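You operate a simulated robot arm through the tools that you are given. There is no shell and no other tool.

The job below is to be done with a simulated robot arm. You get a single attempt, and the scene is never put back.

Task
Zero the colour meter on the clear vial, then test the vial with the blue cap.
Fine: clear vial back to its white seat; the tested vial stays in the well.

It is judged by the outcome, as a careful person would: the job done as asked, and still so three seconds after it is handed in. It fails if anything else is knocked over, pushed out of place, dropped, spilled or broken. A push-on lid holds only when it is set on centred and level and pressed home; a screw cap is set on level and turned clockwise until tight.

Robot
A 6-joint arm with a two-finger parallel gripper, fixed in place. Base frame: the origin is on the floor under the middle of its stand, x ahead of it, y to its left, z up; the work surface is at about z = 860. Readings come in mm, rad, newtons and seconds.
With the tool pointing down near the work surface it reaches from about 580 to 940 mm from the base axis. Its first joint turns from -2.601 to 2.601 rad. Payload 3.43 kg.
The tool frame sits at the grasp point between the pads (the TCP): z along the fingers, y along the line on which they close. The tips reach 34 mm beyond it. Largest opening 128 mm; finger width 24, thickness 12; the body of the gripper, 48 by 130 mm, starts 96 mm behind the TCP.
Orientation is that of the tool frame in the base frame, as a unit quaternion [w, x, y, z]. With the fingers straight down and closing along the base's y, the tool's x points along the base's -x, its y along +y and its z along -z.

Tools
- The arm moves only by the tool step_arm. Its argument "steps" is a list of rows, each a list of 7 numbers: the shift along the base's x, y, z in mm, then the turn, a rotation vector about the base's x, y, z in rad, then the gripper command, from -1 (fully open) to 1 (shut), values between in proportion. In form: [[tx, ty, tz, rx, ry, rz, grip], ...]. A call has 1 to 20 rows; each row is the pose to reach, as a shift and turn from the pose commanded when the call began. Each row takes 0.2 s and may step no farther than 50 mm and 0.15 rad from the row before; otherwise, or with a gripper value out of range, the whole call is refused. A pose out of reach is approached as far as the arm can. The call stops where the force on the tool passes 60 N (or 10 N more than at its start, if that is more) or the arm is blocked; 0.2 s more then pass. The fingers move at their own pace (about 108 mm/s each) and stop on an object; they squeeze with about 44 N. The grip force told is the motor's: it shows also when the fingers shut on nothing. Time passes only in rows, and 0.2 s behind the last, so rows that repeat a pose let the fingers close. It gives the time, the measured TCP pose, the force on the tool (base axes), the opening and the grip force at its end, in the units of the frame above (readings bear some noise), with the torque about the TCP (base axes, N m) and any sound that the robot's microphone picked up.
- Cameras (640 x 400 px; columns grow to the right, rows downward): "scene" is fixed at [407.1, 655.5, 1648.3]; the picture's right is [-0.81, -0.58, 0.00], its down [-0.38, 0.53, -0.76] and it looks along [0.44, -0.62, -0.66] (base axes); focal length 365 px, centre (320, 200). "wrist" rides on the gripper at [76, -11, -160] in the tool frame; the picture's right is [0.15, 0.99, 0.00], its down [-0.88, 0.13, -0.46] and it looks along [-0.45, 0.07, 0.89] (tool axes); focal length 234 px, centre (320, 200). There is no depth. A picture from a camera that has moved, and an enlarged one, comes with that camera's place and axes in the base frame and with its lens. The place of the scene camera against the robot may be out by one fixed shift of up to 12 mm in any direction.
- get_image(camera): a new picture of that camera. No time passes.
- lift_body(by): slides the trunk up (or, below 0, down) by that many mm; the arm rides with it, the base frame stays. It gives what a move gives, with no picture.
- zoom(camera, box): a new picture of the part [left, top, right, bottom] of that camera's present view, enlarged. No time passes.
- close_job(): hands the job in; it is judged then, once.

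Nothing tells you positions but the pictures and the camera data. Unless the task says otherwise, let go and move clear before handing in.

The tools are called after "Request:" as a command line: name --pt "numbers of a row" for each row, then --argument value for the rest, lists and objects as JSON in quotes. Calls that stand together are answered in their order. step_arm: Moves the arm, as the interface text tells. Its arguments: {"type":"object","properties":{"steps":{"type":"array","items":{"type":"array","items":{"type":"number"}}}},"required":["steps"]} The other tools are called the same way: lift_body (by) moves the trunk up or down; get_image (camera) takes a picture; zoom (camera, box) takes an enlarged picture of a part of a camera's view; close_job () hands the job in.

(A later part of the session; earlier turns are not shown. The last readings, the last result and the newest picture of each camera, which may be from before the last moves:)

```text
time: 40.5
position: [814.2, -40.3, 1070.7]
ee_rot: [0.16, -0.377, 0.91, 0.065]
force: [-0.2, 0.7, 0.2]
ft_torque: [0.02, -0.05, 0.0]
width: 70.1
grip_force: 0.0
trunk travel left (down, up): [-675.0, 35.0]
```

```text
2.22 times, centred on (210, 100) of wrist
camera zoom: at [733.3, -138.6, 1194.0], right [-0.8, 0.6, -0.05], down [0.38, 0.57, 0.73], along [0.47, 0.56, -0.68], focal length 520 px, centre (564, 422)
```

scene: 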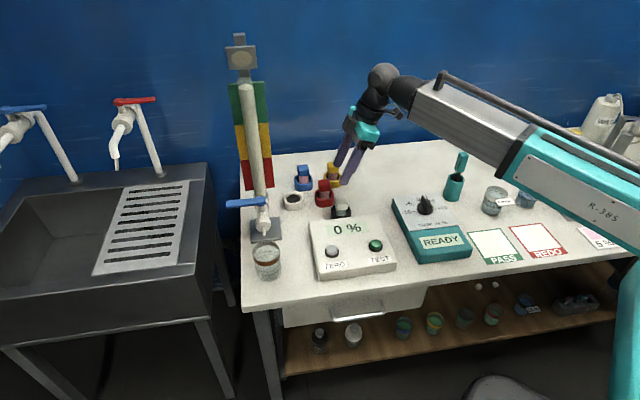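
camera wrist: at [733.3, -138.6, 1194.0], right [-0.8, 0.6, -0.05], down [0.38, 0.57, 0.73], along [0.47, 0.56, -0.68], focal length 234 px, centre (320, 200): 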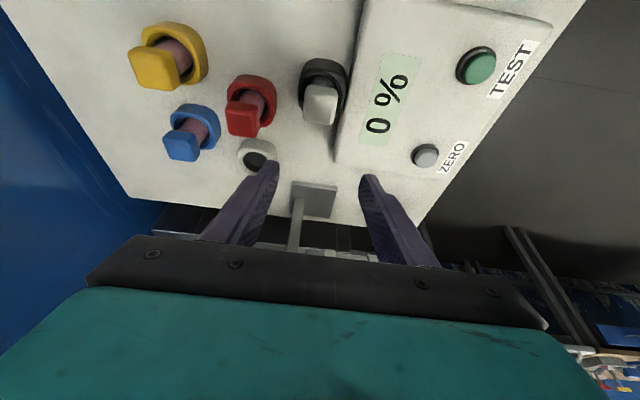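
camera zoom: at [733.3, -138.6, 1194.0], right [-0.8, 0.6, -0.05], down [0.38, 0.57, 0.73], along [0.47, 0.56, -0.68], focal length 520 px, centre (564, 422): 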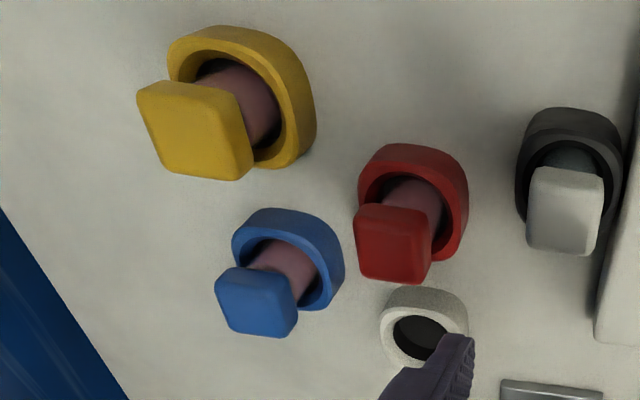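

The three views now agree: the clear vial's axis is at about (817, -46), with its cap top at z ≈ 948. I'll move over it and lower partway with the tilted grip.

Request:
step_arm --pt "2 -2 -4 0 0 0 -0.1" --pt "4 -4.5 -14 0 0 0 -0.1" --pt "4 -4.5 -28 0 0 0 -0.1" --pt "4 -4.5 -44 0 0 0 -0.1" --pt "4 -4.5 -58 0 0 0 -0.1" --pt "4 -4.5 -67 0 0 0 -0.1" --pt "4 -4.5 -70 0 0 0 -0.1" --pt "4 -4.5 -70 0 0 0 -0.1"

Request:
get_image --camera "wrist"

Request:
zoom --camera "wrist" --box '[240, 60, 400, 190]'

Request:
zoom --camera "scene" --box '[290, 130, 400, 240]'

```text
time: 42.3
position: [817.5, -46.5, 999.0]
ee_rot: [0.161, -0.376, 0.91, 0.065]
force: [-0.4, 0.2, -0.4]
ft_torque: [0.01, 0.02, 0.02]
width: 70.3
grip_force: 0.0
trunk travel left (down, up): [-675.0, 35.0]
```

```text
taken
camera wrist: at [737.1, -143.2, 1124.0], right [-0.8, 0.6, -0.05], down [0.38, 0.57, 0.73], along [0.47, 0.56, -0.68], focal length 234 px, centre (320, 200)
```

wrist: 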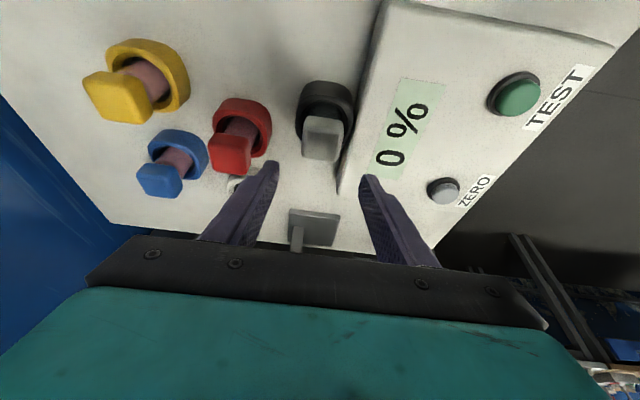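

```text
3.08 times, centred on (320, 125) of wrist
camera zoom: at [737.1, -143.2, 1124.0], right [-0.8, 0.6, -0.05], down [0.38, 0.57, 0.73], along [0.47, 0.56, -0.68], focal length 720 px, centre (320, 431)
```

zoom: 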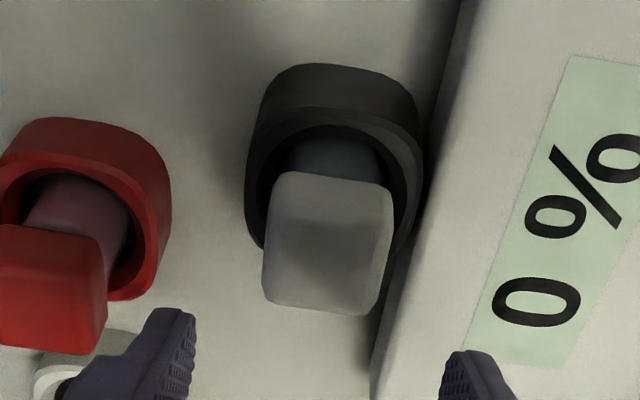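

```text
3.64 times, centred on (345, 185) of scene
camera zoom: at [407.1, 655.5, 1648.3], right [-0.81, -0.58, 0.0], down [-0.38, 0.53, -0.76], along [0.44, -0.62, -0.66], focal length 1328 px, centre (229, 254)
```

zoom: 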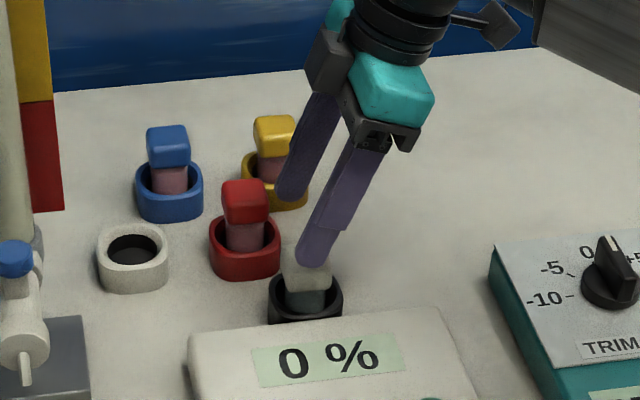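

The cap is centred between the fingers. I'll shift back 4 mm along the tilt direction so the pads cover the cap's middle, lower to z ≈ 945, and check.

Request:
step_arm --pt "-1 -1 -4 0 0 0 -0.1" --pt "-2.8 -2.8 -14 0 0 0 -0.1" --pt "-2.8 -2.8 -26 0 0 0 -0.1" --pt "-2.8 -2.8 -38 0 0 0 -0.1" --pt "-2.8 -2.8 -48 0 0 0 -0.1" --pt "-2.8 -2.8 -54 0 0 0 -0.1" --pt "-2.8 -2.8 -54 0 0 0 -0.1"

Request:
zoom --camera "wrist" --box '[220, 60, 420, 220]'

Request:
zoom --camera "scene" --box '[290, 150, 390, 240]'

```text
time: 43.9
position: [815.2, -48.7, 946.6]
ee_rot: [0.16, -0.377, 0.91, 0.065]
force: [0.2, 0.3, -1.0]
ft_torque: [-0.02, 0.0, 0.01]
width: 70.3
grip_force: 0.0
trunk travel left (down, up): [-675.0, 35.0]
```

```text
2.50 times, centred on (320, 140) of wrist
camera zoom: at [734.7, -145.9, 1070.3], right [-0.8, 0.6, -0.05], down [0.38, 0.57, 0.73], along [0.47, 0.56, -0.68], focal length 585 px, centre (320, 350)
```

zoom: 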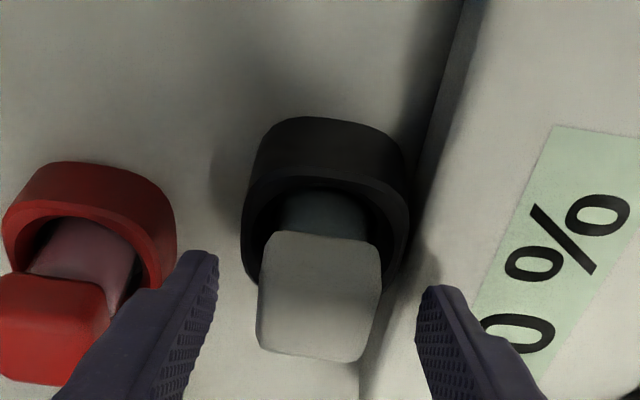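

```text
4.44 times, centred on (340, 195) of scene
camera zoom: at [407.1, 655.5, 1648.3], right [-0.81, -0.58, 0.0], down [-0.38, 0.53, -0.76], along [0.44, -0.62, -0.66], focal length 1623 px, centre (231, 222)
```

zoom: 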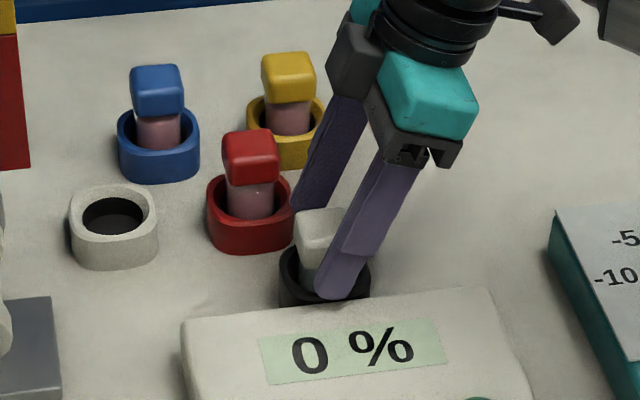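

No contact on either side. I'll close on the cap.

Request:
step_arm --pt "0 0 0 0 0 0 0.2" --pt "0 0 0 0 0 0 1" --pt "0 0 0 0 0 0 1" --pt "0 0 0 0 0 0 1" --pt "0 0 0 0 0 0 1"

Request:
zoom --camera "wrist" --box '[220, 60, 420, 220]'

```text
time: 45.1
position: [814.9, -48.2, 944.6]
ee_rot: [0.16, -0.377, 0.91, 0.066]
force: [0.4, 0.3, 0.6]
ft_torque: [0.0, 0.0, 0.02]
width: 36.8
grip_force: 43.5
trunk travel left (down, up): [-675.0, 35.0]
```

```text
2.50 times, centred on (320, 140) of wrist
camera zoom: at [734.7, -145.9, 1070.4], right [-0.8, 0.6, -0.05], down [0.38, 0.57, 0.73], along [0.47, 0.56, -0.68], focal length 585 px, centre (320, 350)
```

zoom: 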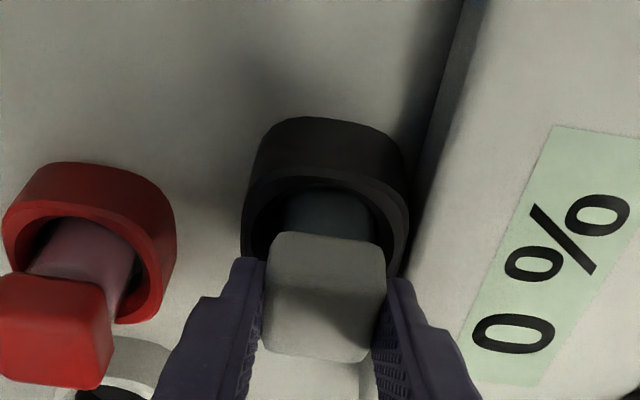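

The vial is held with the tilted grip, its axis about 4 mm ahead of the TCP. I'll lift straight up.

Request:
step_arm --pt "0 0 3 0 0 0 1" --pt "0 0 10 0 0 0 1" --pt "0 0 20 0 0 0 1" --pt "0 0 32 0 0 0 1" --pt "0 0 46 0 0 0 1" --pt "0 0 60 0 0 0 1" --pt "0 0 75 0 0 0 1" --pt "0 0 90 0 0 0 1" --pt "0 0 103 0 0 0 1" --pt "0 0 112 0 0 0 1" --pt "0 0 115 0 0 0 1" --pt "0 0 115 0 0 0 1"

Request:
zoom --camera "scene" --box '[270, 110, 400, 240]'

```text
time: 47.7
position: [815.5, -49.0, 1060.9]
ee_rot: [0.16, -0.377, 0.91, 0.065]
force: [0.5, 0.0, -1.0]
ft_torque: [0.03, 0.01, 0.0]
width: 36.7
grip_force: 43.8
trunk travel left (down, up): [-675.0, 35.0]
```

```text
3.08 times, centred on (335, 175) of scene
camera zoom: at [407.1, 655.5, 1648.3], right [-0.81, -0.58, 0.0], down [-0.38, 0.53, -0.76], along [0.44, -0.62, -0.66], focal length 1123 px, centre (274, 277)
```

zoom: 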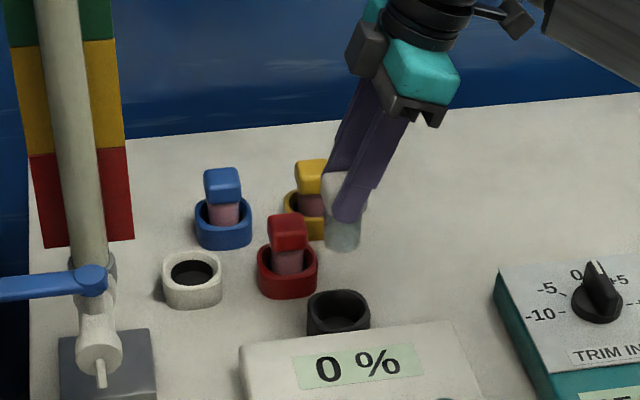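

The vial hangs upright. I'll carry it toward the white seat.

Request:
step_arm --pt "4 0.7 0 0 0 0 1" --pt "12 2 0 0 0 0 1" --pt "23 4 0 0 0 0 1" --pt "35 6 0 0 0 0 1" --pt "47 8 0 0 0 0 1" --pt "59 10 0 0 0 0 1" --pt "71 12.5 0 0 0 0 1" --pt "83 14.5 0 0 0 0 1" --pt "95 16.5 0 0 0 0 1" --pt "107 18.5 0 0 0 0 1" --pt "119 20.5 0 0 0 0 1" --pt "130 22.5 0 0 0 0 1" --pt "139 24 0 0 0 0 1" --pt "146 25.5 0 0 0 0 1" --pt "150 26 0 0 0 0 1" --pt "150 26 0 0 0 0 1"

Request:
get_image --camera "wrist"

Request:
zoom --camera "scene" --box '[220, 90, 360, 230]'

```text
time: 51.1
position: [964.0, -21.3, 1060.3]
ee_rot: [0.16, -0.376, 0.91, 0.064]
force: [0.6, 0.3, -0.6]
ft_torque: [-0.03, 0.03, 0.01]
width: 36.9
grip_force: 43.9
trunk travel left (down, up): [-675.0, 35.0]
```

```text
taken
camera wrist: at [884.8, -119.6, 1184.9], right [-0.8, 0.6, -0.05], down [0.38, 0.57, 0.73], along [0.47, 0.56, -0.68], focal length 234 px, centre (320, 200)
```

wrist: 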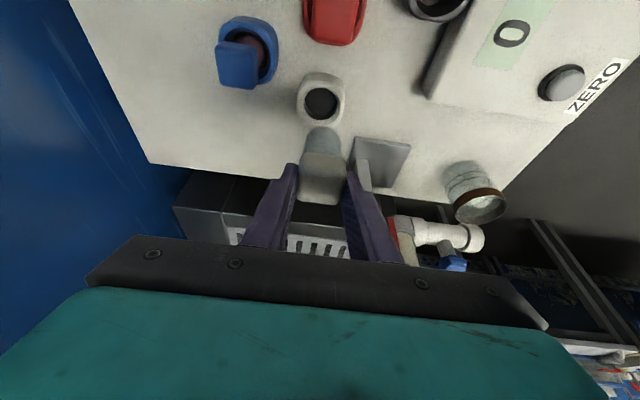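

```text
2.86 times, centred on (290, 160) of scene
camera zoom: at [407.1, 655.5, 1648.3], right [-0.81, -0.58, 0.0], down [-0.38, 0.53, -0.76], along [0.44, -0.62, -0.66], focal length 1043 px, centre (406, 314)
```

zoom: 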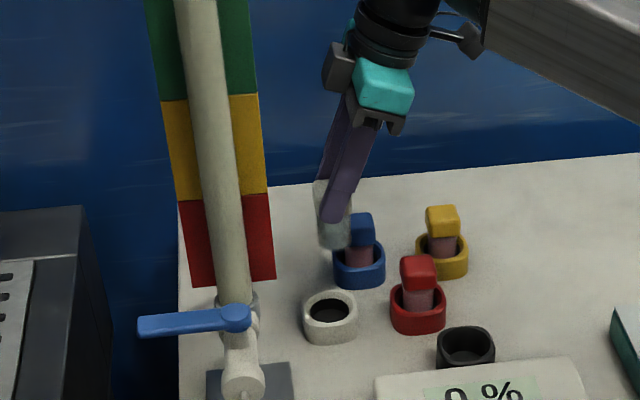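

Request:
zoom --camera "wrist" --box '[270, 60, 380, 200]'

```text
2.86 times, centred on (325, 130) of wrist
camera zoom: at [884.8, -119.6, 1184.9], right [-0.8, 0.6, -0.05], down [0.38, 0.57, 0.73], along [0.47, 0.56, -0.68], focal length 669 px, centre (306, 400)
```

zoom: 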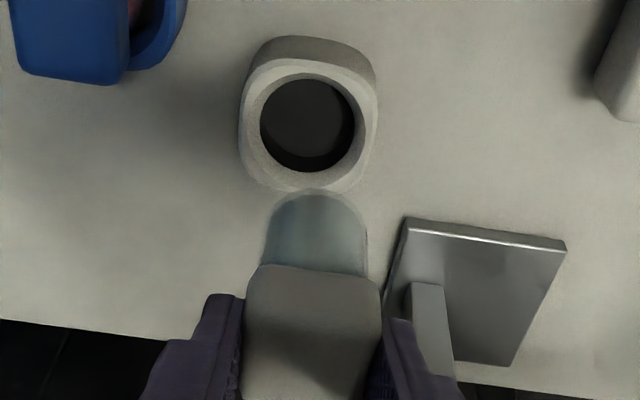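

The white seat is about 6 mm toward +k and 4 mm toward +d1 of the vial axis. I'll shift by that and lower to just above the seat rim to check alignment from both cameras.

Request:
step_arm --pt "3 -0.6 0 0 0 0 1" --pt "7 -1.3 -4 0 0 0 1" --pt "7 -1.3 -14 0 0 0 1" --pt "7 -1.3 -26 0 0 0 1" --pt "7 -1.3 -38 0 0 0 1" --pt "7 -1.3 -50 0 0 0 1" --pt "7 -1.3 -61 0 0 0 1" --pt "7 -1.3 -68 0 0 0 1" --pt "7 -1.3 -70 0 0 0 1" --pt "7 -1.3 -70 0 0 0 1"

Request:
zoom --camera "wrist" --box '[260, 80, 380, 200]'

Request:
zoom --camera "scene" --box '[260, 150, 330, 220]'

```text
time: 53.3
position: [971.6, -24.4, 989.2]
ee_rot: [0.161, -0.377, 0.91, 0.065]
force: [-0.2, 0.6, -1.5]
ft_torque: [-0.01, 0.01, 0.02]
width: 37.0
grip_force: 43.9
trunk travel left (down, up): [-675.0, 35.0]
```

```text
3.33 times, centred on (320, 140) of wrist
camera zoom: at [891.4, -120.9, 1114.6], right [-0.8, 0.6, -0.05], down [0.38, 0.57, 0.73], along [0.47, 0.56, -0.68], focal length 781 px, centre (320, 400)
```

zoom: 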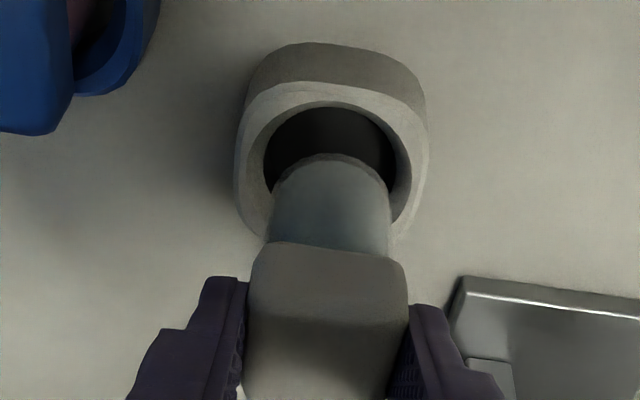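

```text
5.71 times, centred on (295, 185) of scene
camera zoom: at [407.1, 655.5, 1648.3], right [-0.81, -0.58, 0.0], down [-0.38, 0.53, -0.76], along [0.44, -0.62, -0.66], focal length 2086 px, centre (463, 286)
```

zoom: 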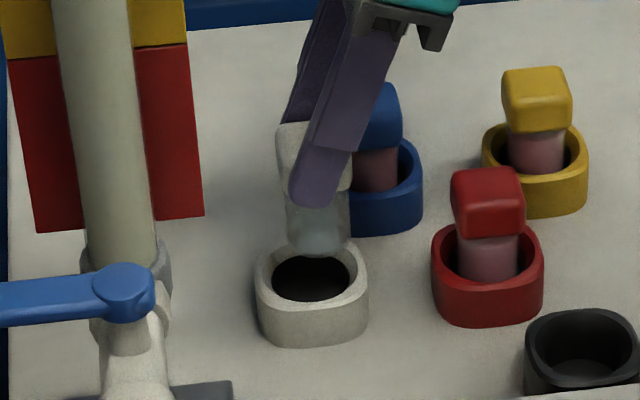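

Sideways alignment is good, but the scene view shows the vial about 6 mm short along +d1, which matches my earlier seat estimate. I'll correct and check again.

Request:
step_arm --pt "1.5 1.5 0 0 0 0 1" --pt "3.2 3.2 -1 0 0 0 1" --pt "4.4 4.4 -4 0 0 0 1" --pt "4.4 4.4 -7 0 0 0 1" --pt "4.4 4.4 -7 0 0 0 1"

Request:
zoom --camera "wrist" --box '[260, 80, 380, 200]'

Request:
zoom --camera "scene" --box '[260, 150, 330, 220]'

```text
time: 54.5
position: [976.5, -19.2, 983.1]
ee_rot: [0.159, -0.377, 0.91, 0.065]
force: [-0.3, 0.1, -0.6]
ft_torque: [0.02, 0.0, -0.01]
width: 37.1
grip_force: 44.1
trunk travel left (down, up): [-675.0, 35.0]
```

```text
3.33 times, centred on (320, 140) of wrist
camera zoom: at [896.1, -116.6, 1107.9], right [-0.8, 0.6, -0.05], down [0.38, 0.57, 0.73], along [0.47, 0.56, -0.68], focal length 781 px, centre (320, 400)
```

zoom: 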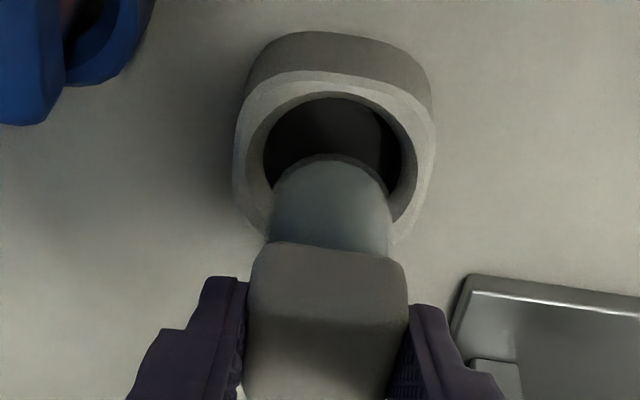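

```text
5.71 times, centred on (295, 185) of scene
camera zoom: at [407.1, 655.5, 1648.3], right [-0.81, -0.58, 0.0], down [-0.38, 0.53, -0.76], along [0.44, -0.62, -0.66], focal length 2086 px, centre (463, 286)
```

zoom: 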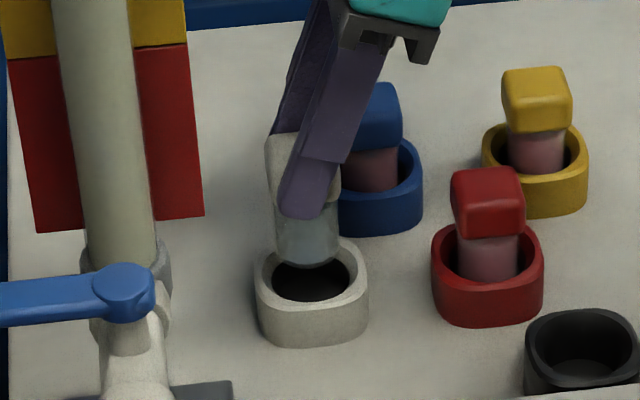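

The vial is aligned over the seat from both views, with about 1.5 mm of sideways trim needed. I'll lower it in.

Request:
step_arm --pt "-0.5 0.5 -1 0 0 0 1" --pt "-0.9 0.9 -4 0 0 0 1" --pt "-0.9 0.9 -8 0 0 0 1" --pt "-0.9 0.9 -12 0 0 0 1" --pt "-0.9 0.9 -16 0 0 0 1" --pt "-0.9 0.9 -20 0 0 0 1" --pt "-0.9 0.9 -20 0 0 0 1"

Request:
zoom --camera "scene" --box '[260, 150, 330, 220]'

Request:
zoom --camera "wrist" --box '[260, 80, 380, 200]'

```text
time: 56.1
position: [975.1, -19.1, 964.0]
ee_rot: [0.16, -0.376, 0.91, 0.065]
force: [-0.7, -0.2, -1.3]
ft_torque: [0.0, 0.01, 0.02]
width: 36.9
grip_force: 43.7
trunk travel left (down, up): [-675.0, 35.0]
```

```text
5.71 times, centred on (295, 185) of scene
camera zoom: at [407.1, 655.5, 1648.3], right [-0.81, -0.58, 0.0], down [-0.38, 0.53, -0.76], along [0.44, -0.62, -0.66], focal length 2086 px, centre (463, 286)
```

zoom: 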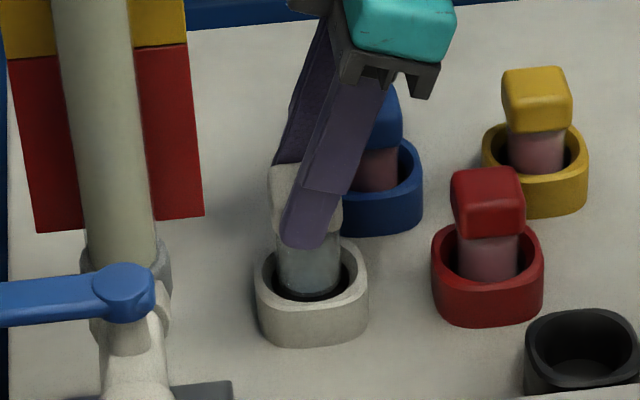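

```text
3.33 times, centred on (320, 140) of wrist
camera zoom: at [895.2, -115.8, 1088.1], right [-0.8, 0.6, -0.05], down [0.38, 0.57, 0.73], along [0.47, 0.56, -0.68], focal length 781 px, centre (320, 400)
```

zoom: 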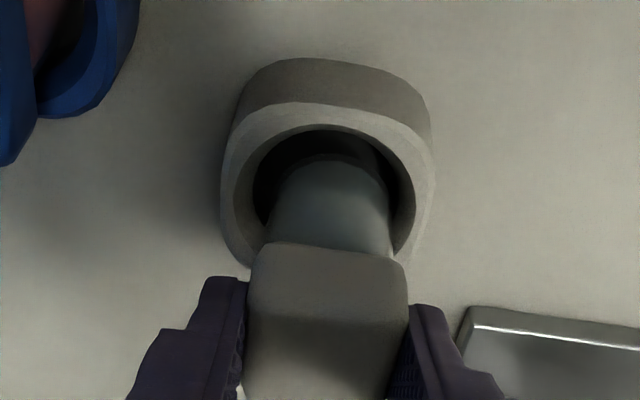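

It is entering the seat freely and centred. I'll continue down slowly until I feel the seat.

Request:
step_arm --pt "0 0 -4 0 0 0 1" --pt "0 0 -8 0 0 0 1" --pt "0 0 -12 0 0 0 1" --pt "0 0 -15 0 0 0 1" --pt "0 0 -15 0 0 0 1"

```text
time: 57.3
position: [975.6, -19.2, 947.9]
ee_rot: [0.16, -0.377, 0.91, 0.065]
force: [-0.4, 0.1, 0.0]
ft_torque: [-0.01, -0.01, 0.0]
width: 37.1
grip_force: 44.4
trunk travel left (down, up): [-675.0, 35.0]
```

Request:
step_arm --pt "0 0 -0.7 0 0 0 1" --pt "0 0 -1.4 0 0 0 1" --pt "0 0 -2 0 0 0 1" --pt "0 0 -2 0 0 0 1"

Request:
zoom --camera "scene" --box '[260, 150, 330, 220]'

```text
time: 58.3
position: [974.5, -18.8, 945.2]
ee_rot: [0.161, -0.377, 0.91, 0.065]
force: [0.0, -0.5, 0.0]
ft_torque: [-0.02, -0.01, 0.0]
width: 36.8
grip_force: 43.7
trunk travel left (down, up): [-675.0, 35.0]
```

```text
5.71 times, centred on (295, 185) of scene
camera zoom: at [407.1, 655.5, 1648.3], right [-0.81, -0.58, 0.0], down [-0.38, 0.53, -0.76], along [0.44, -0.62, -0.66], focal length 2086 px, centre (463, 286)
```

zoom: 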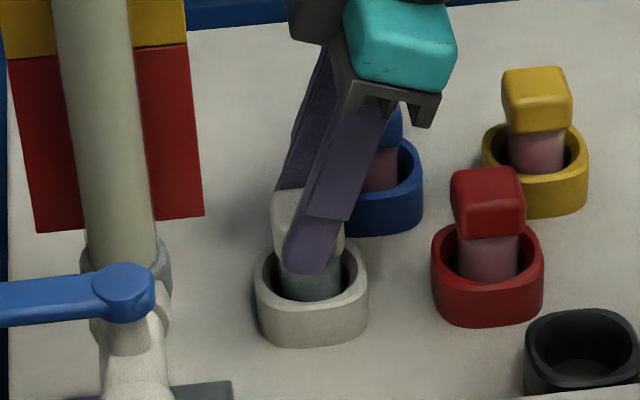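

Request:
step_arm --pt "0 0 -0.5 0 0 0 1" --pt "0 0 -1 0 0 0 1" --pt "0 0 -1 0 0 0 1"

```text
time: 59.1
position: [975.6, -18.7, 945.4]
ee_rot: [0.16, -0.377, 0.91, 0.065]
force: [-0.1, 0.4, -0.1]
ft_torque: [-0.02, 0.01, 0.03]
width: 36.8
grip_force: 43.5
trunk travel left (down, up): [-675.0, 35.0]
```

Request:
step_arm --pt "0 0 -0.5 0 0 0 1" --pt "0 0 -1 0 0 0 1" --pt "0 0 -1 0 0 0 1"

```text
time: 59.9
position: [975.8, -18.0, 946.4]
ee_rot: [0.161, -0.376, 0.91, 0.064]
force: [-0.7, -1.7, 7.0]
ft_torque: [0.05, 0.06, 0.01]
width: 36.7
grip_force: 44.1
trunk travel left (down, up): [-675.0, 35.0]
```

There is 7 N of contact, so the clear vial is seated in the white seat. I'll open modestly and lift straight off.

Request:
step_arm --pt "0 0 0 0 0 0 0.3" --pt "0 0 0 0 0 0 0.0" --pt "0 0 0 0 0 0 0.0" --pt "0 0 5 0 0 0 0.0" --pt "0 0 15 0 0 0 0.0" --pt "0 0 28 0 0 0 0.0" --pt "0 0 42 0 0 0 0.0" --pt "0 0 56 0 0 0 0.0" --pt "0 0 70 0 0 0 0.0" --pt "0 0 84 0 0 0 0.0" --pt "0 0 98 0 0 0 0.0" --pt "0 0 108 0 0 0 0.0" --pt "0 0 112 0 0 0 0.0" --pt "0 0 112 0 0 0 0.0"

Request:
get_image --camera "wrist"

Request:
zoom --camera "scene" --box '[240, 130, 360, 240]'

```text
time: 62.9
position: [974.8, -18.8, 1056.4]
ee_rot: [0.16, -0.376, 0.91, 0.065]
force: [0.3, 0.2, -0.2]
ft_torque: [0.0, 0.0, 0.0]
width: 64.1
grip_force: 0.1
trunk travel left (down, up): [-675.0, 35.0]
```

```text
taken
camera wrist: at [894.9, -115.2, 1181.3], right [-0.8, 0.6, -0.05], down [0.38, 0.57, 0.73], along [0.47, 0.56, -0.68], focal length 234 px, centre (320, 200)
```

wrist: 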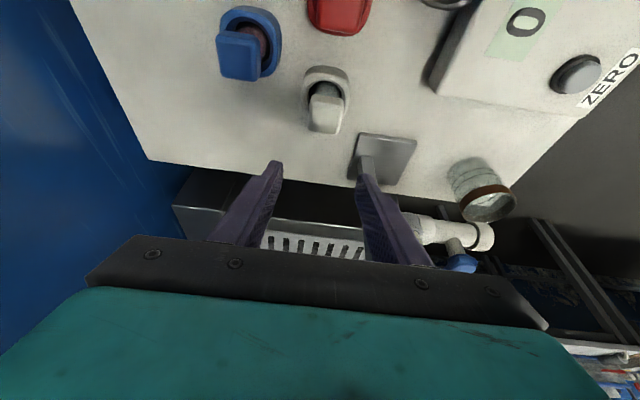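

```text
3.64 times, centred on (300, 185) of scene
camera zoom: at [407.1, 655.5, 1648.3], right [-0.81, -0.58, 0.0], down [-0.38, 0.53, -0.76], along [0.44, -0.62, -0.66], focal length 1328 px, centre (393, 254)
```

zoom: 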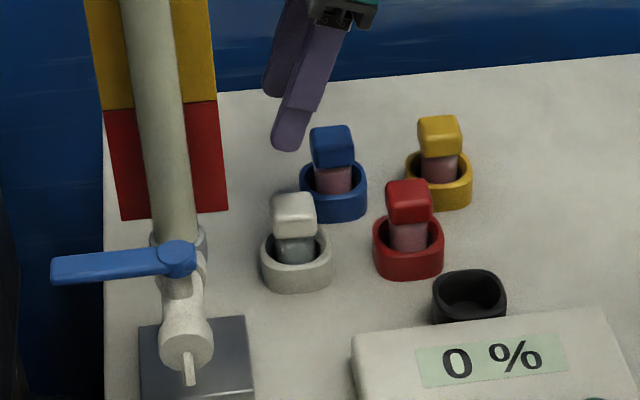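

The clear vial stands in the white seat and the meter still reads 0 %. Next is the blue vial with the same grip, so I'll move toward it and measure it closely.

Request:
zoom --camera "wrist" --box '[190, 0, 310, 100]'

Request:
zoom --camera "scene" --box '[275, 155, 345, 215]'

```text
4.00 times, centred on (250, 50) of wrist
camera zoom: at [894.9, -115.2, 1181.3], right [-0.8, 0.6, -0.05], down [0.38, 0.57, 0.73], along [0.47, 0.56, -0.68], focal length 937 px, centre (600, 800)
```

zoom: 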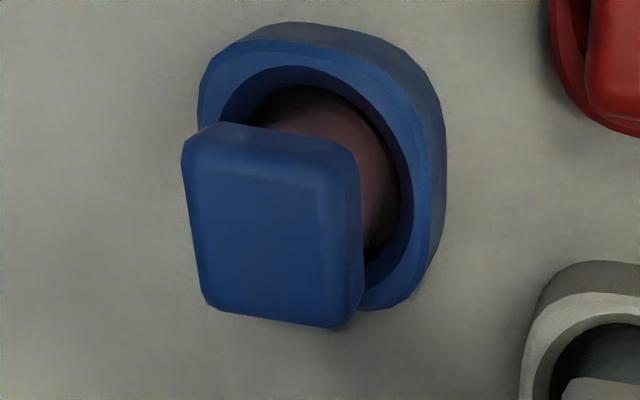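

```text
6.67 times, centred on (310, 185) of scene
camera zoom: at [407.1, 655.5, 1648.3], right [-0.81, -0.58, 0.0], down [-0.38, 0.53, -0.76], along [0.44, -0.62, -0.66], focal length 2434 px, centre (387, 300)
```

zoom: 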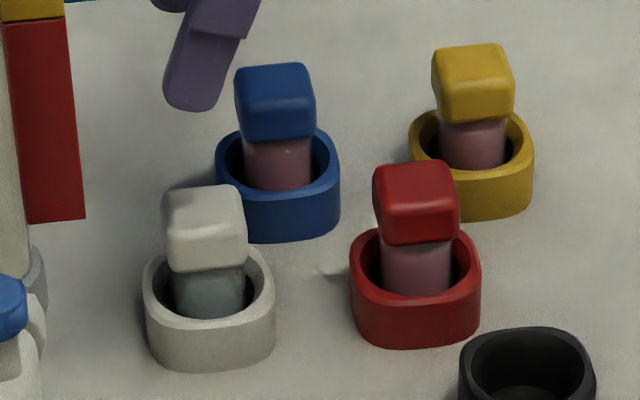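

The blue vial comes out at about (1008, -113), a bit farther than the white seat. I'll add 0.2 rad of tilt for reach, move above it at height, and re-measure.

Request:
step_arm --pt "1 -4 2 0.02 -0.02 0 -0.1" --pt "4 -12 4 0.05 -0.05 0 -0.1" --pt "7 -23 5 0.08 -0.08 0 -0.1" --pt "11 -35 5 0.11 -0.11 0 -0.1" --pt "15 -47 5 0.1414 -0.1414 0 -0.1" --pt "19 -59 5 0.1414 -0.1414 0 -0.1" --pt "23 -71 5 0.1414 -0.1414 0 -0.1" --pt "27 -82 5 0.1414 -0.1414 0 -0.1" --pt "30 -90 5 0.1414 -0.1414 0 -0.1" --pt "31 -94 5 0.1414 -0.1414 0 -0.1" --pt "31 -94 5 0.1414 -0.1414 0 -0.1"

Request:
get_image --camera "wrist"

Request:
get_image --camera "scene"

```text
time: 65.3
position: [1005.2, -113.5, 1060.4]
ee_rot: [0.25, -0.368, 0.89, 0.103]
force: [0.2, 0.4, 0.0]
ft_torque: [0.01, -0.03, 0.04]
width: 70.3
grip_force: 0.0
trunk travel left (down, up): [-675.0, 35.0]
```

```text
taken
camera wrist: at [910.5, -225.8, 1158.4], right [-0.79, 0.61, -0.08], down [0.27, 0.46, 0.85], along [0.55, 0.65, -0.53], focal length 234 px, centre (320, 200)
```

wrist: 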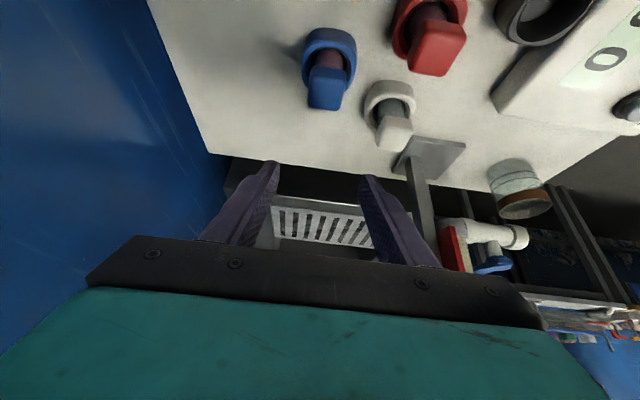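

```text
taken
```

scene: 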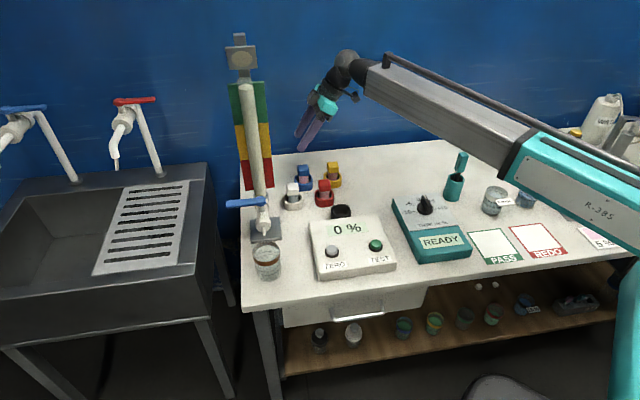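

Request:
zoom --camera "wrist" --box '[280, 10, 380, 120]'

```text
3.64 times, centred on (330, 65) of wrist
camera zoom: at [910.5, -225.8, 1158.4], right [-0.79, 0.61, -0.08], down [0.27, 0.46, 0.85], along [0.55, 0.65, -0.53], focal length 852 px, centre (284, 691)
```

zoom: 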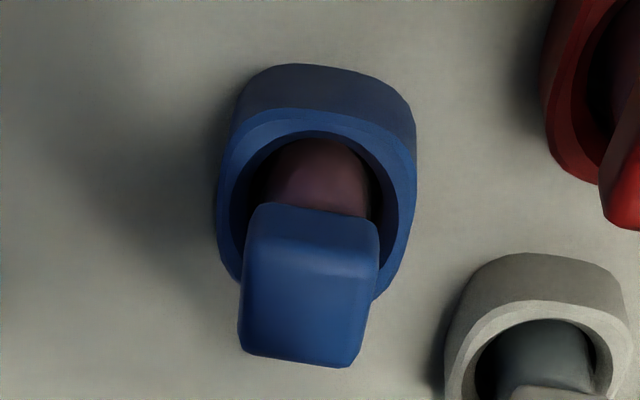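

The blue vial is centred in its seat, about 2.6 mm toward +k of the TCP. I'll correct and lower partway to check.

Request:
step_arm --pt "-0.6 -2.5 -4 0 0 0 -0.1" --pt "-1.2 -4.9 -14 0 0 0 -0.1" --pt "-1.2 -4.9 -28 0 0 0 -0.1" --pt "-1.2 -4.9 -42 0 0 0 -0.1" --pt "-1.2 -4.9 -54 0 0 0 -0.1" --pt "-1.2 -4.9 -60 0 0 0 -0.1" --pt "-1.2 -4.9 -60 0 0 0 -0.1"

Request:
zoom --camera "wrist" --box '[230, 40, 410, 200]'

Request:
zoom --camera "scene" --box '[260, 110, 360, 220]'

```text
time: 66.9
position: [1005.2, -116.9, 1001.7]
ee_rot: [0.25, -0.368, 0.89, 0.102]
force: [-0.2, -0.4, -0.1]
ft_torque: [0.0, -0.01, 0.06]
width: 70.2
grip_force: 0.1
trunk travel left (down, up): [-675.0, 35.0]
```

```text
2.50 times, centred on (320, 120) of wrist
camera zoom: at [909.2, -229.9, 1098.6], right [-0.79, 0.61, -0.08], down [0.27, 0.46, 0.85], along [0.55, 0.65, -0.53], focal length 585 px, centre (320, 400)
```

zoom: 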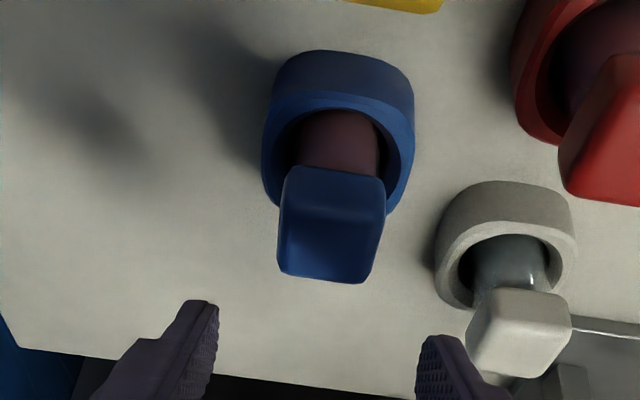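

```text
3.64 times, centred on (310, 165) of scene
camera zoom: at [407.1, 655.5, 1648.3], right [-0.81, -0.58, 0.0], down [-0.38, 0.53, -0.76], along [0.44, -0.62, -0.66], focal length 1328 px, centre (356, 327)
```

zoom: 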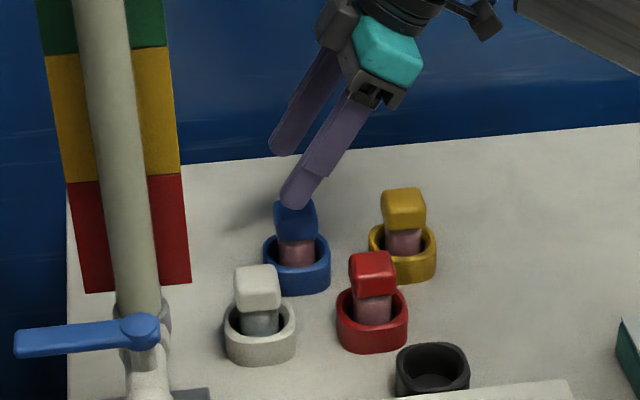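

The cap is centred between the fingers and the neighbours are clear. I'll lower to grip height.

Request:
step_arm --pt "0 0 -4 0 0 0 -0.1" --pt "0 0 -13 0 0 0 -0.1" --pt "0 0 -25 0 0 0 -0.1" --pt "0 0 -37 0 0 0 -0.1" --pt "0 0 -48 0 0 0 -0.1" --pt "0 0 -56 0 0 0 -0.1" --pt "0 0 -56 0 0 0 -0.1"

Request:
zoom --camera "wrist" --box '[220, 60, 420, 220]'

Request:
zoom --camera "scene" --box '[260, 130, 350, 220]'

```text
time: 68.5
position: [1004.0, -117.4, 946.1]
ee_rot: [0.251, -0.368, 0.889, 0.103]
force: [-0.2, -0.1, 0.4]
ft_torque: [-0.01, 0.0, 0.0]
width: 70.5
grip_force: 0.1
trunk travel left (down, up): [-675.0, 35.0]
```

```text
2.50 times, centred on (320, 140) of wrist
camera zoom: at [908.7, -229.9, 1042.7], right [-0.79, 0.61, -0.08], down [0.27, 0.46, 0.85], along [0.55, 0.65, -0.53], focal length 585 px, centre (320, 350)
```

zoom: 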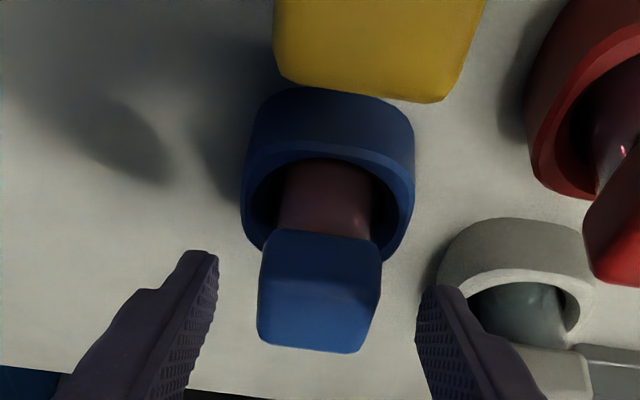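

```text
4.44 times, centred on (305, 175) of scene
camera zoom: at [407.1, 655.5, 1648.3], right [-0.81, -0.58, 0.0], down [-0.38, 0.53, -0.76], along [0.44, -0.62, -0.66], focal length 1623 px, centre (387, 311)
```

zoom: 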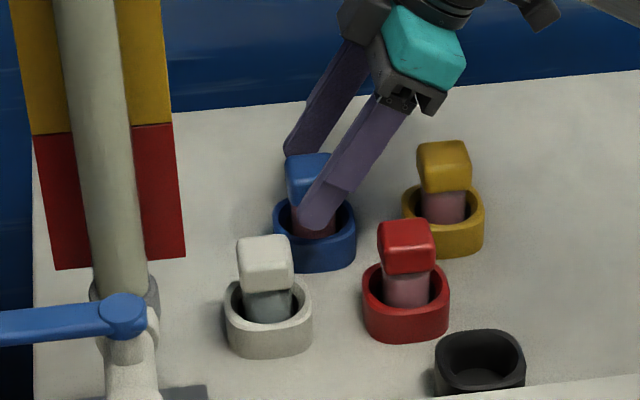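

Request:
step_arm --pt "0 0 0 0 0 0 0.2" --pt "0 0 0 0 0 0 1" --pt "0 0 0 0 0 0 1" --pt "0 0 0 0 0 0 1" --pt "0 0 0 0 0 0 1"

Request:
zoom --camera "wrist" --box '[220, 60, 420, 220]'

```text
time: 69.7
position: [1004.8, -116.1, 946.4]
ee_rot: [0.25, -0.368, 0.89, 0.102]
force: [0.2, -0.1, 0.4]
ft_torque: [-0.02, 0.01, 0.0]
width: 36.8
grip_force: 44.4
trunk travel left (down, up): [-675.0, 35.0]
```

```text
2.50 times, centred on (320, 140) of wrist
camera zoom: at [908.7, -230.0, 1043.0], right [-0.79, 0.61, -0.08], down [0.27, 0.46, 0.85], along [0.55, 0.65, -0.53], focal length 585 px, centre (320, 350)
```

zoom: 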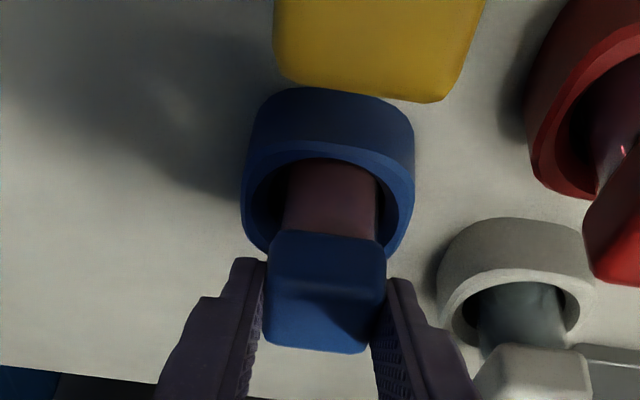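

The blue vial is gripped. I'll lift it straight up.

Request:
step_arm --pt "0 0 3 0 0 0 1" --pt "0 0 10 0 0 0 1" --pt "0 0 20 0 0 0 1" --pt "0 0 32 0 0 0 1" --pt "0 0 46 0 0 0 1" --pt "0 0 60 0 0 0 1" --pt "0 0 75 0 0 0 1" --pt "0 0 90 0 0 0 1" --pt "0 0 103 0 0 0 1" --pt "0 0 112 0 0 0 1" --pt "0 0 115 0 0 0 1" --pt "0 0 115 0 0 0 1"

Request:
get_image --camera "wrist"

Request:
zoom --camera "scene" --box '[250, 100, 380, 230]'

```text
time: 72.3
position: [1004.1, -116.7, 1059.6]
ee_rot: [0.25, -0.368, 0.89, 0.103]
force: [0.2, -0.4, -1.2]
ft_torque: [-0.03, 0.0, 0.03]
width: 37.1
grip_force: 44.3
trunk travel left (down, up): [-675.0, 35.0]
```

```text
taken
camera wrist: at [909.0, -230.1, 1157.3], right [-0.79, 0.61, -0.08], down [0.27, 0.46, 0.85], along [0.55, 0.65, -0.53], focal length 234 px, centre (320, 200)
```

wrist: 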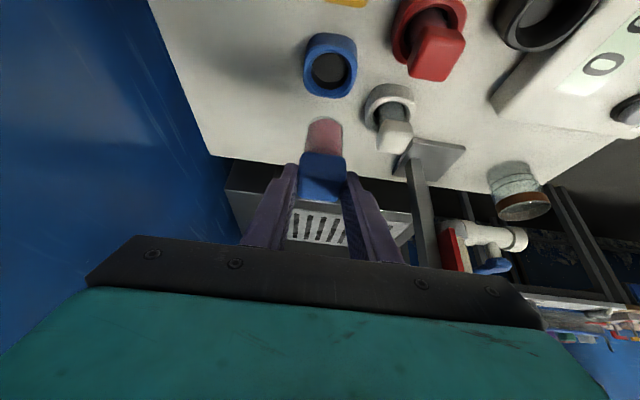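

```text
3.08 times, centred on (315, 165) of scene
camera zoom: at [407.1, 655.5, 1648.3], right [-0.81, -0.58, 0.0], down [-0.38, 0.53, -0.76], along [0.44, -0.62, -0.66], focal length 1123 px, centre (335, 308)
```

zoom: 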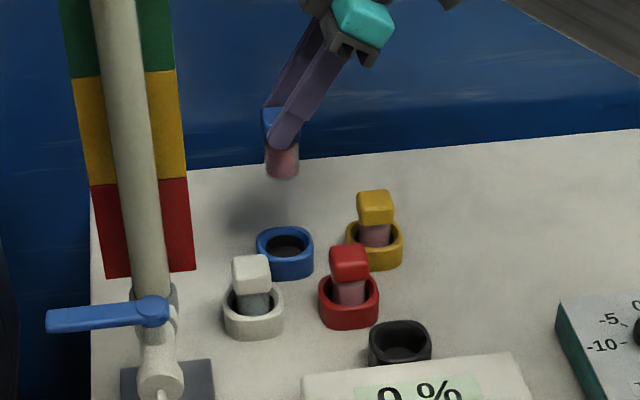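

The blue vial is up and upright, with its seat empty. I'll carry it over to the black well with a little extra height, stopping to check alignment.

Request:
step_arm --pt "-4 1.4 2 0 0 0 1" --pt "-12 4.3 6 0 0 0 1" --pt "-23 8.2 11 0 0 0 1" --pt "-35 12.4 15 0 0 0 1" --pt "-47 16.7 15 0 0 0 1" --pt "-59 21 15 0 0 0 1" --pt "-71 25.3 15 0 0 0 1" --pt "-83 29.5 15 0 0 0 1" --pt "-95 33.8 15 0 0 0 1" --pt "-107 38 15 0 0 0 1" --pt "-119 42.3 15 0 0 0 1" --pt "-131 46.6 15 0 0 0 1" --pt "-143 50.9 15 0 0 0 1" --pt "-155 55.1 15 0 0 0 1" --pt "-167 59.4 15 0 0 0 1" --pt "-178 63.3 15 0 0 0 1" --pt "-186 66.2 15 0 0 0 1" --pt "-191 68 15 0 0 0 1" --pt "-191 68 15 0 0 0 1"

Request:
get_image --camera "wrist"

Request:
zoom --camera "scene" --box '[270, 110, 400, 240]'

```text
time: 76.3
position: [813.5, -50.4, 1075.2]
ee_rot: [0.25, -0.368, 0.89, 0.103]
force: [0.2, -0.5, -1.1]
ft_torque: [-0.03, 0.0, -0.02]
width: 36.6
grip_force: 43.8
trunk travel left (down, up): [-675.0, 35.0]
```

```text
taken
camera wrist: at [718.0, -162.4, 1172.9], right [-0.79, 0.61, -0.08], down [0.27, 0.46, 0.85], along [0.55, 0.65, -0.53], focal length 234 px, centre (320, 200)
```

wrist: 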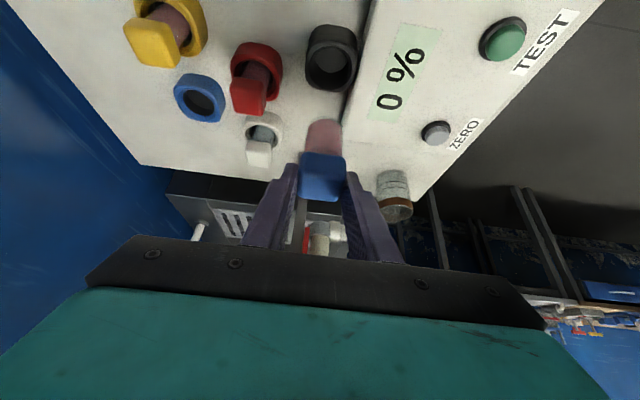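

```text
3.08 times, centred on (335, 175) of scene
camera zoom: at [407.1, 655.5, 1648.3], right [-0.81, -0.58, 0.0], down [-0.38, 0.53, -0.76], along [0.44, -0.62, -0.66], focal length 1123 px, centre (274, 277)
```

zoom: 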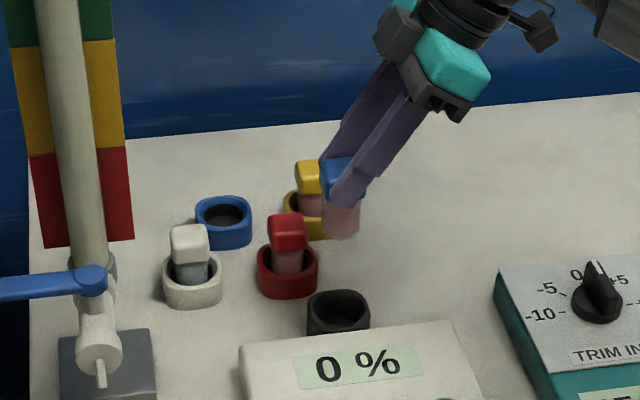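

Over the well. I'll lower to just above the rim and check alignment in both views.

Request:
step_arm --pt "0 0 -5 0 0 0 1" --pt "0 0 -16 0 0 0 1" --pt "0 0 -29 0 0 0 1" --pt "0 0 -42 0 0 0 1" --pt "0 0 -55 0 0 0 1" --pt "0 0 -67 0 0 0 1" --pt "0 0 -78 0 0 0 1" --pt "0 0 -86 0 0 0 1" --pt "0 0 -90 0 0 0 1" --pt "0 0 -90 0 0 0 1"

Request:
zoom --camera "wrist" --box '[260, 70, 380, 190]'

Request:
zoom --camera "scene" --box '[305, 155, 375, 225]'

```text
time: 78.5
position: [814.1, -50.8, 983.9]
ee_rot: [0.251, -0.368, 0.889, 0.103]
force: [-1.1, -0.3, -0.5]
ft_torque: [-0.01, 0.01, -0.03]
width: 36.8
grip_force: 44.0
trunk travel left (down, up): [-675.0, 35.0]
```

```text
3.33 times, centred on (320, 130) of wrist
camera zoom: at [718.0, -162.3, 1082.3], right [-0.79, 0.61, -0.08], down [0.27, 0.46, 0.85], along [0.55, 0.65, -0.53], focal length 781 px, centre (320, 433)
```

zoom: 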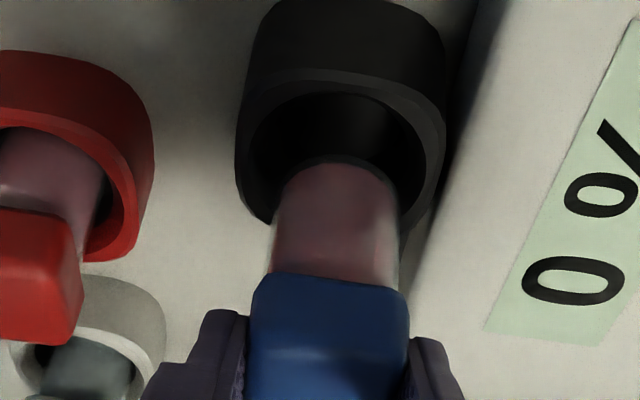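

```text
5.71 times, centred on (340, 190) of scene
camera zoom: at [407.1, 655.5, 1648.3], right [-0.81, -0.58, 0.0], down [-0.38, 0.53, -0.76], along [0.44, -0.62, -0.66], focal length 2086 px, centre (206, 257)
```

zoom: 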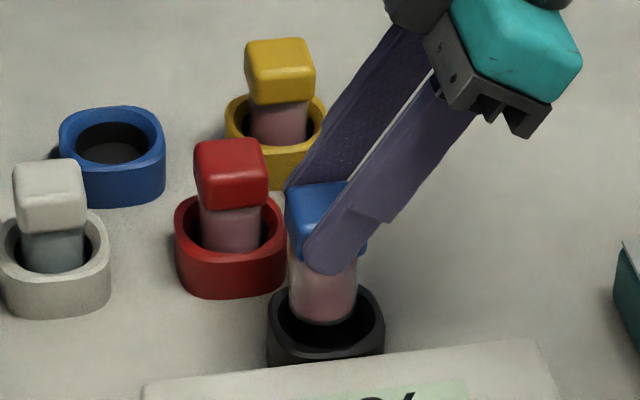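

Sideways alignment is good. The vial sits about 3 mm too far along +d1, so I'll shift back by that and start lowering into the well.

Request:
step_arm --pt "-1 -1 0 0 0 0 1" --pt "-2.1 -2.1 -3 0 0 0 1" --pt "-2.1 -2.1 -7 0 0 0 1" --pt "-2.1 -2.1 -11 0 0 0 1" --pt "-2.1 -2.1 -15 0 0 0 1" --pt "-2.1 -2.1 -18 0 0 0 1" --pt "-2.1 -2.1 -18 0 0 0 1"

Request:
zoom --camera "wrist" --box '[260, 70, 380, 190]'

Request:
zoom --camera "scene" --box '[305, 155, 375, 225]'

```text
time: 80.1
position: [812.2, -52.1, 966.7]
ee_rot: [0.25, -0.368, 0.89, 0.102]
force: [-0.7, 0.4, -0.6]
ft_torque: [-0.01, -0.02, 0.03]
width: 37.1
grip_force: 44.0
trunk travel left (down, up): [-675.0, 35.0]
```

```text
3.33 times, centred on (320, 130) of wrist
camera zoom: at [715.7, -164.6, 1064.4], right [-0.79, 0.61, -0.08], down [0.27, 0.46, 0.85], along [0.55, 0.65, -0.53], focal length 781 px, centre (320, 433)
```

zoom: 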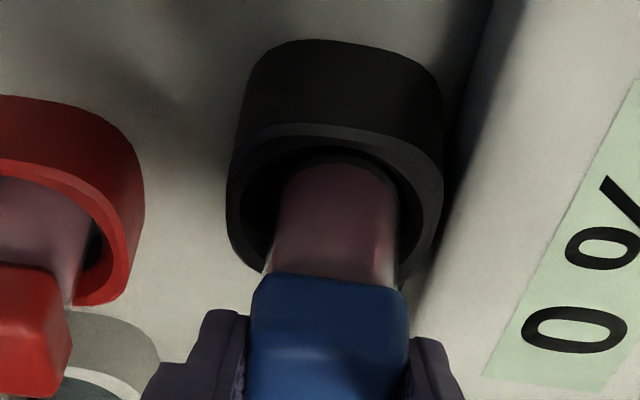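

```text
5.71 times, centred on (340, 190) of scene
camera zoom: at [407.1, 655.5, 1648.3], right [-0.81, -0.58, 0.0], down [-0.38, 0.53, -0.76], along [0.44, -0.62, -0.66], focal length 2086 px, centre (206, 257)
```

zoom: 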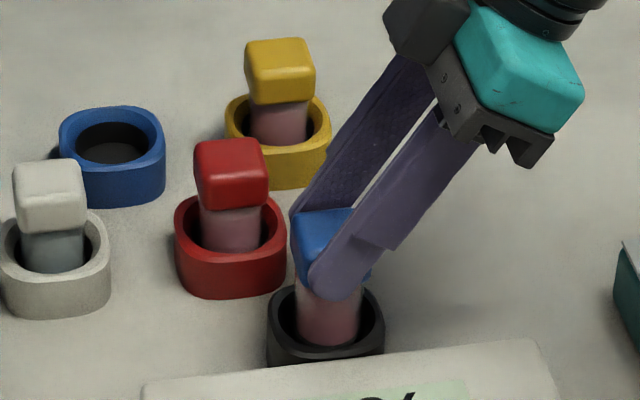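

The vial is entering the well, centred. I'll continue down gently.

Request:
step_arm --pt "0 0 -4 0 0 0 1" --pt "0 0 -8 0 0 0 1" --pt "0 0 -12 0 0 0 1" --pt "0 0 -16 0 0 0 1" --pt "0 0 -19 0 0 0 1" --pt "0 0 -19 0 0 0 1"

Request:
zoom --camera "scene" --box '[305, 155, 375, 225]'

```text
time: 81.5
position: [812.3, -51.8, 949.1]
ee_rot: [0.25, -0.369, 0.889, 0.103]
force: [-0.4, -1.1, -0.6]
ft_torque: [0.01, -0.01, 0.02]
width: 36.9
grip_force: 43.7
trunk travel left (down, up): [-675.0, 35.0]
```

```text
5.71 times, centred on (340, 190) of scene
camera zoom: at [407.1, 655.5, 1648.3], right [-0.81, -0.58, 0.0], down [-0.38, 0.53, -0.76], along [0.44, -0.62, -0.66], focal length 2086 px, centre (206, 257)
```

zoom: 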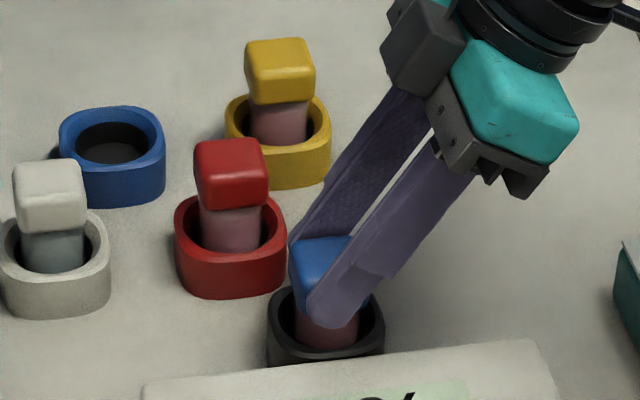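

Request:
step_arm --pt "0 0 -0.7 0 0 0 1" --pt "0 0 -1.4 0 0 0 1" --pt "0 0 -2 0 0 0 1" --pt "0 0 -2 0 0 0 1"

```text
time: 82.5
position: [810.7, -50.9, 947.1]
ee_rot: [0.25, -0.368, 0.89, 0.102]
force: [-0.6, -0.5, -0.8]
ft_torque: [0.01, 0.0, -0.01]
width: 36.8
grip_force: 43.8
trunk travel left (down, up): [-675.0, 35.0]
```

Request:
step_arm --pt "0 0 -0.5 0 0 0 1" --pt "0 0 -1 0 0 0 1" --pt "0 0 -1 0 0 0 1"

```text
time: 83.3
position: [811.8, -51.4, 946.6]
ee_rot: [0.25, -0.368, 0.889, 0.103]
force: [0.2, 0.6, 2.0]
ft_torque: [-0.02, -0.02, 0.0]
width: 36.9
grip_force: 44.2
trunk travel left (down, up): [-675.0, 35.0]
```

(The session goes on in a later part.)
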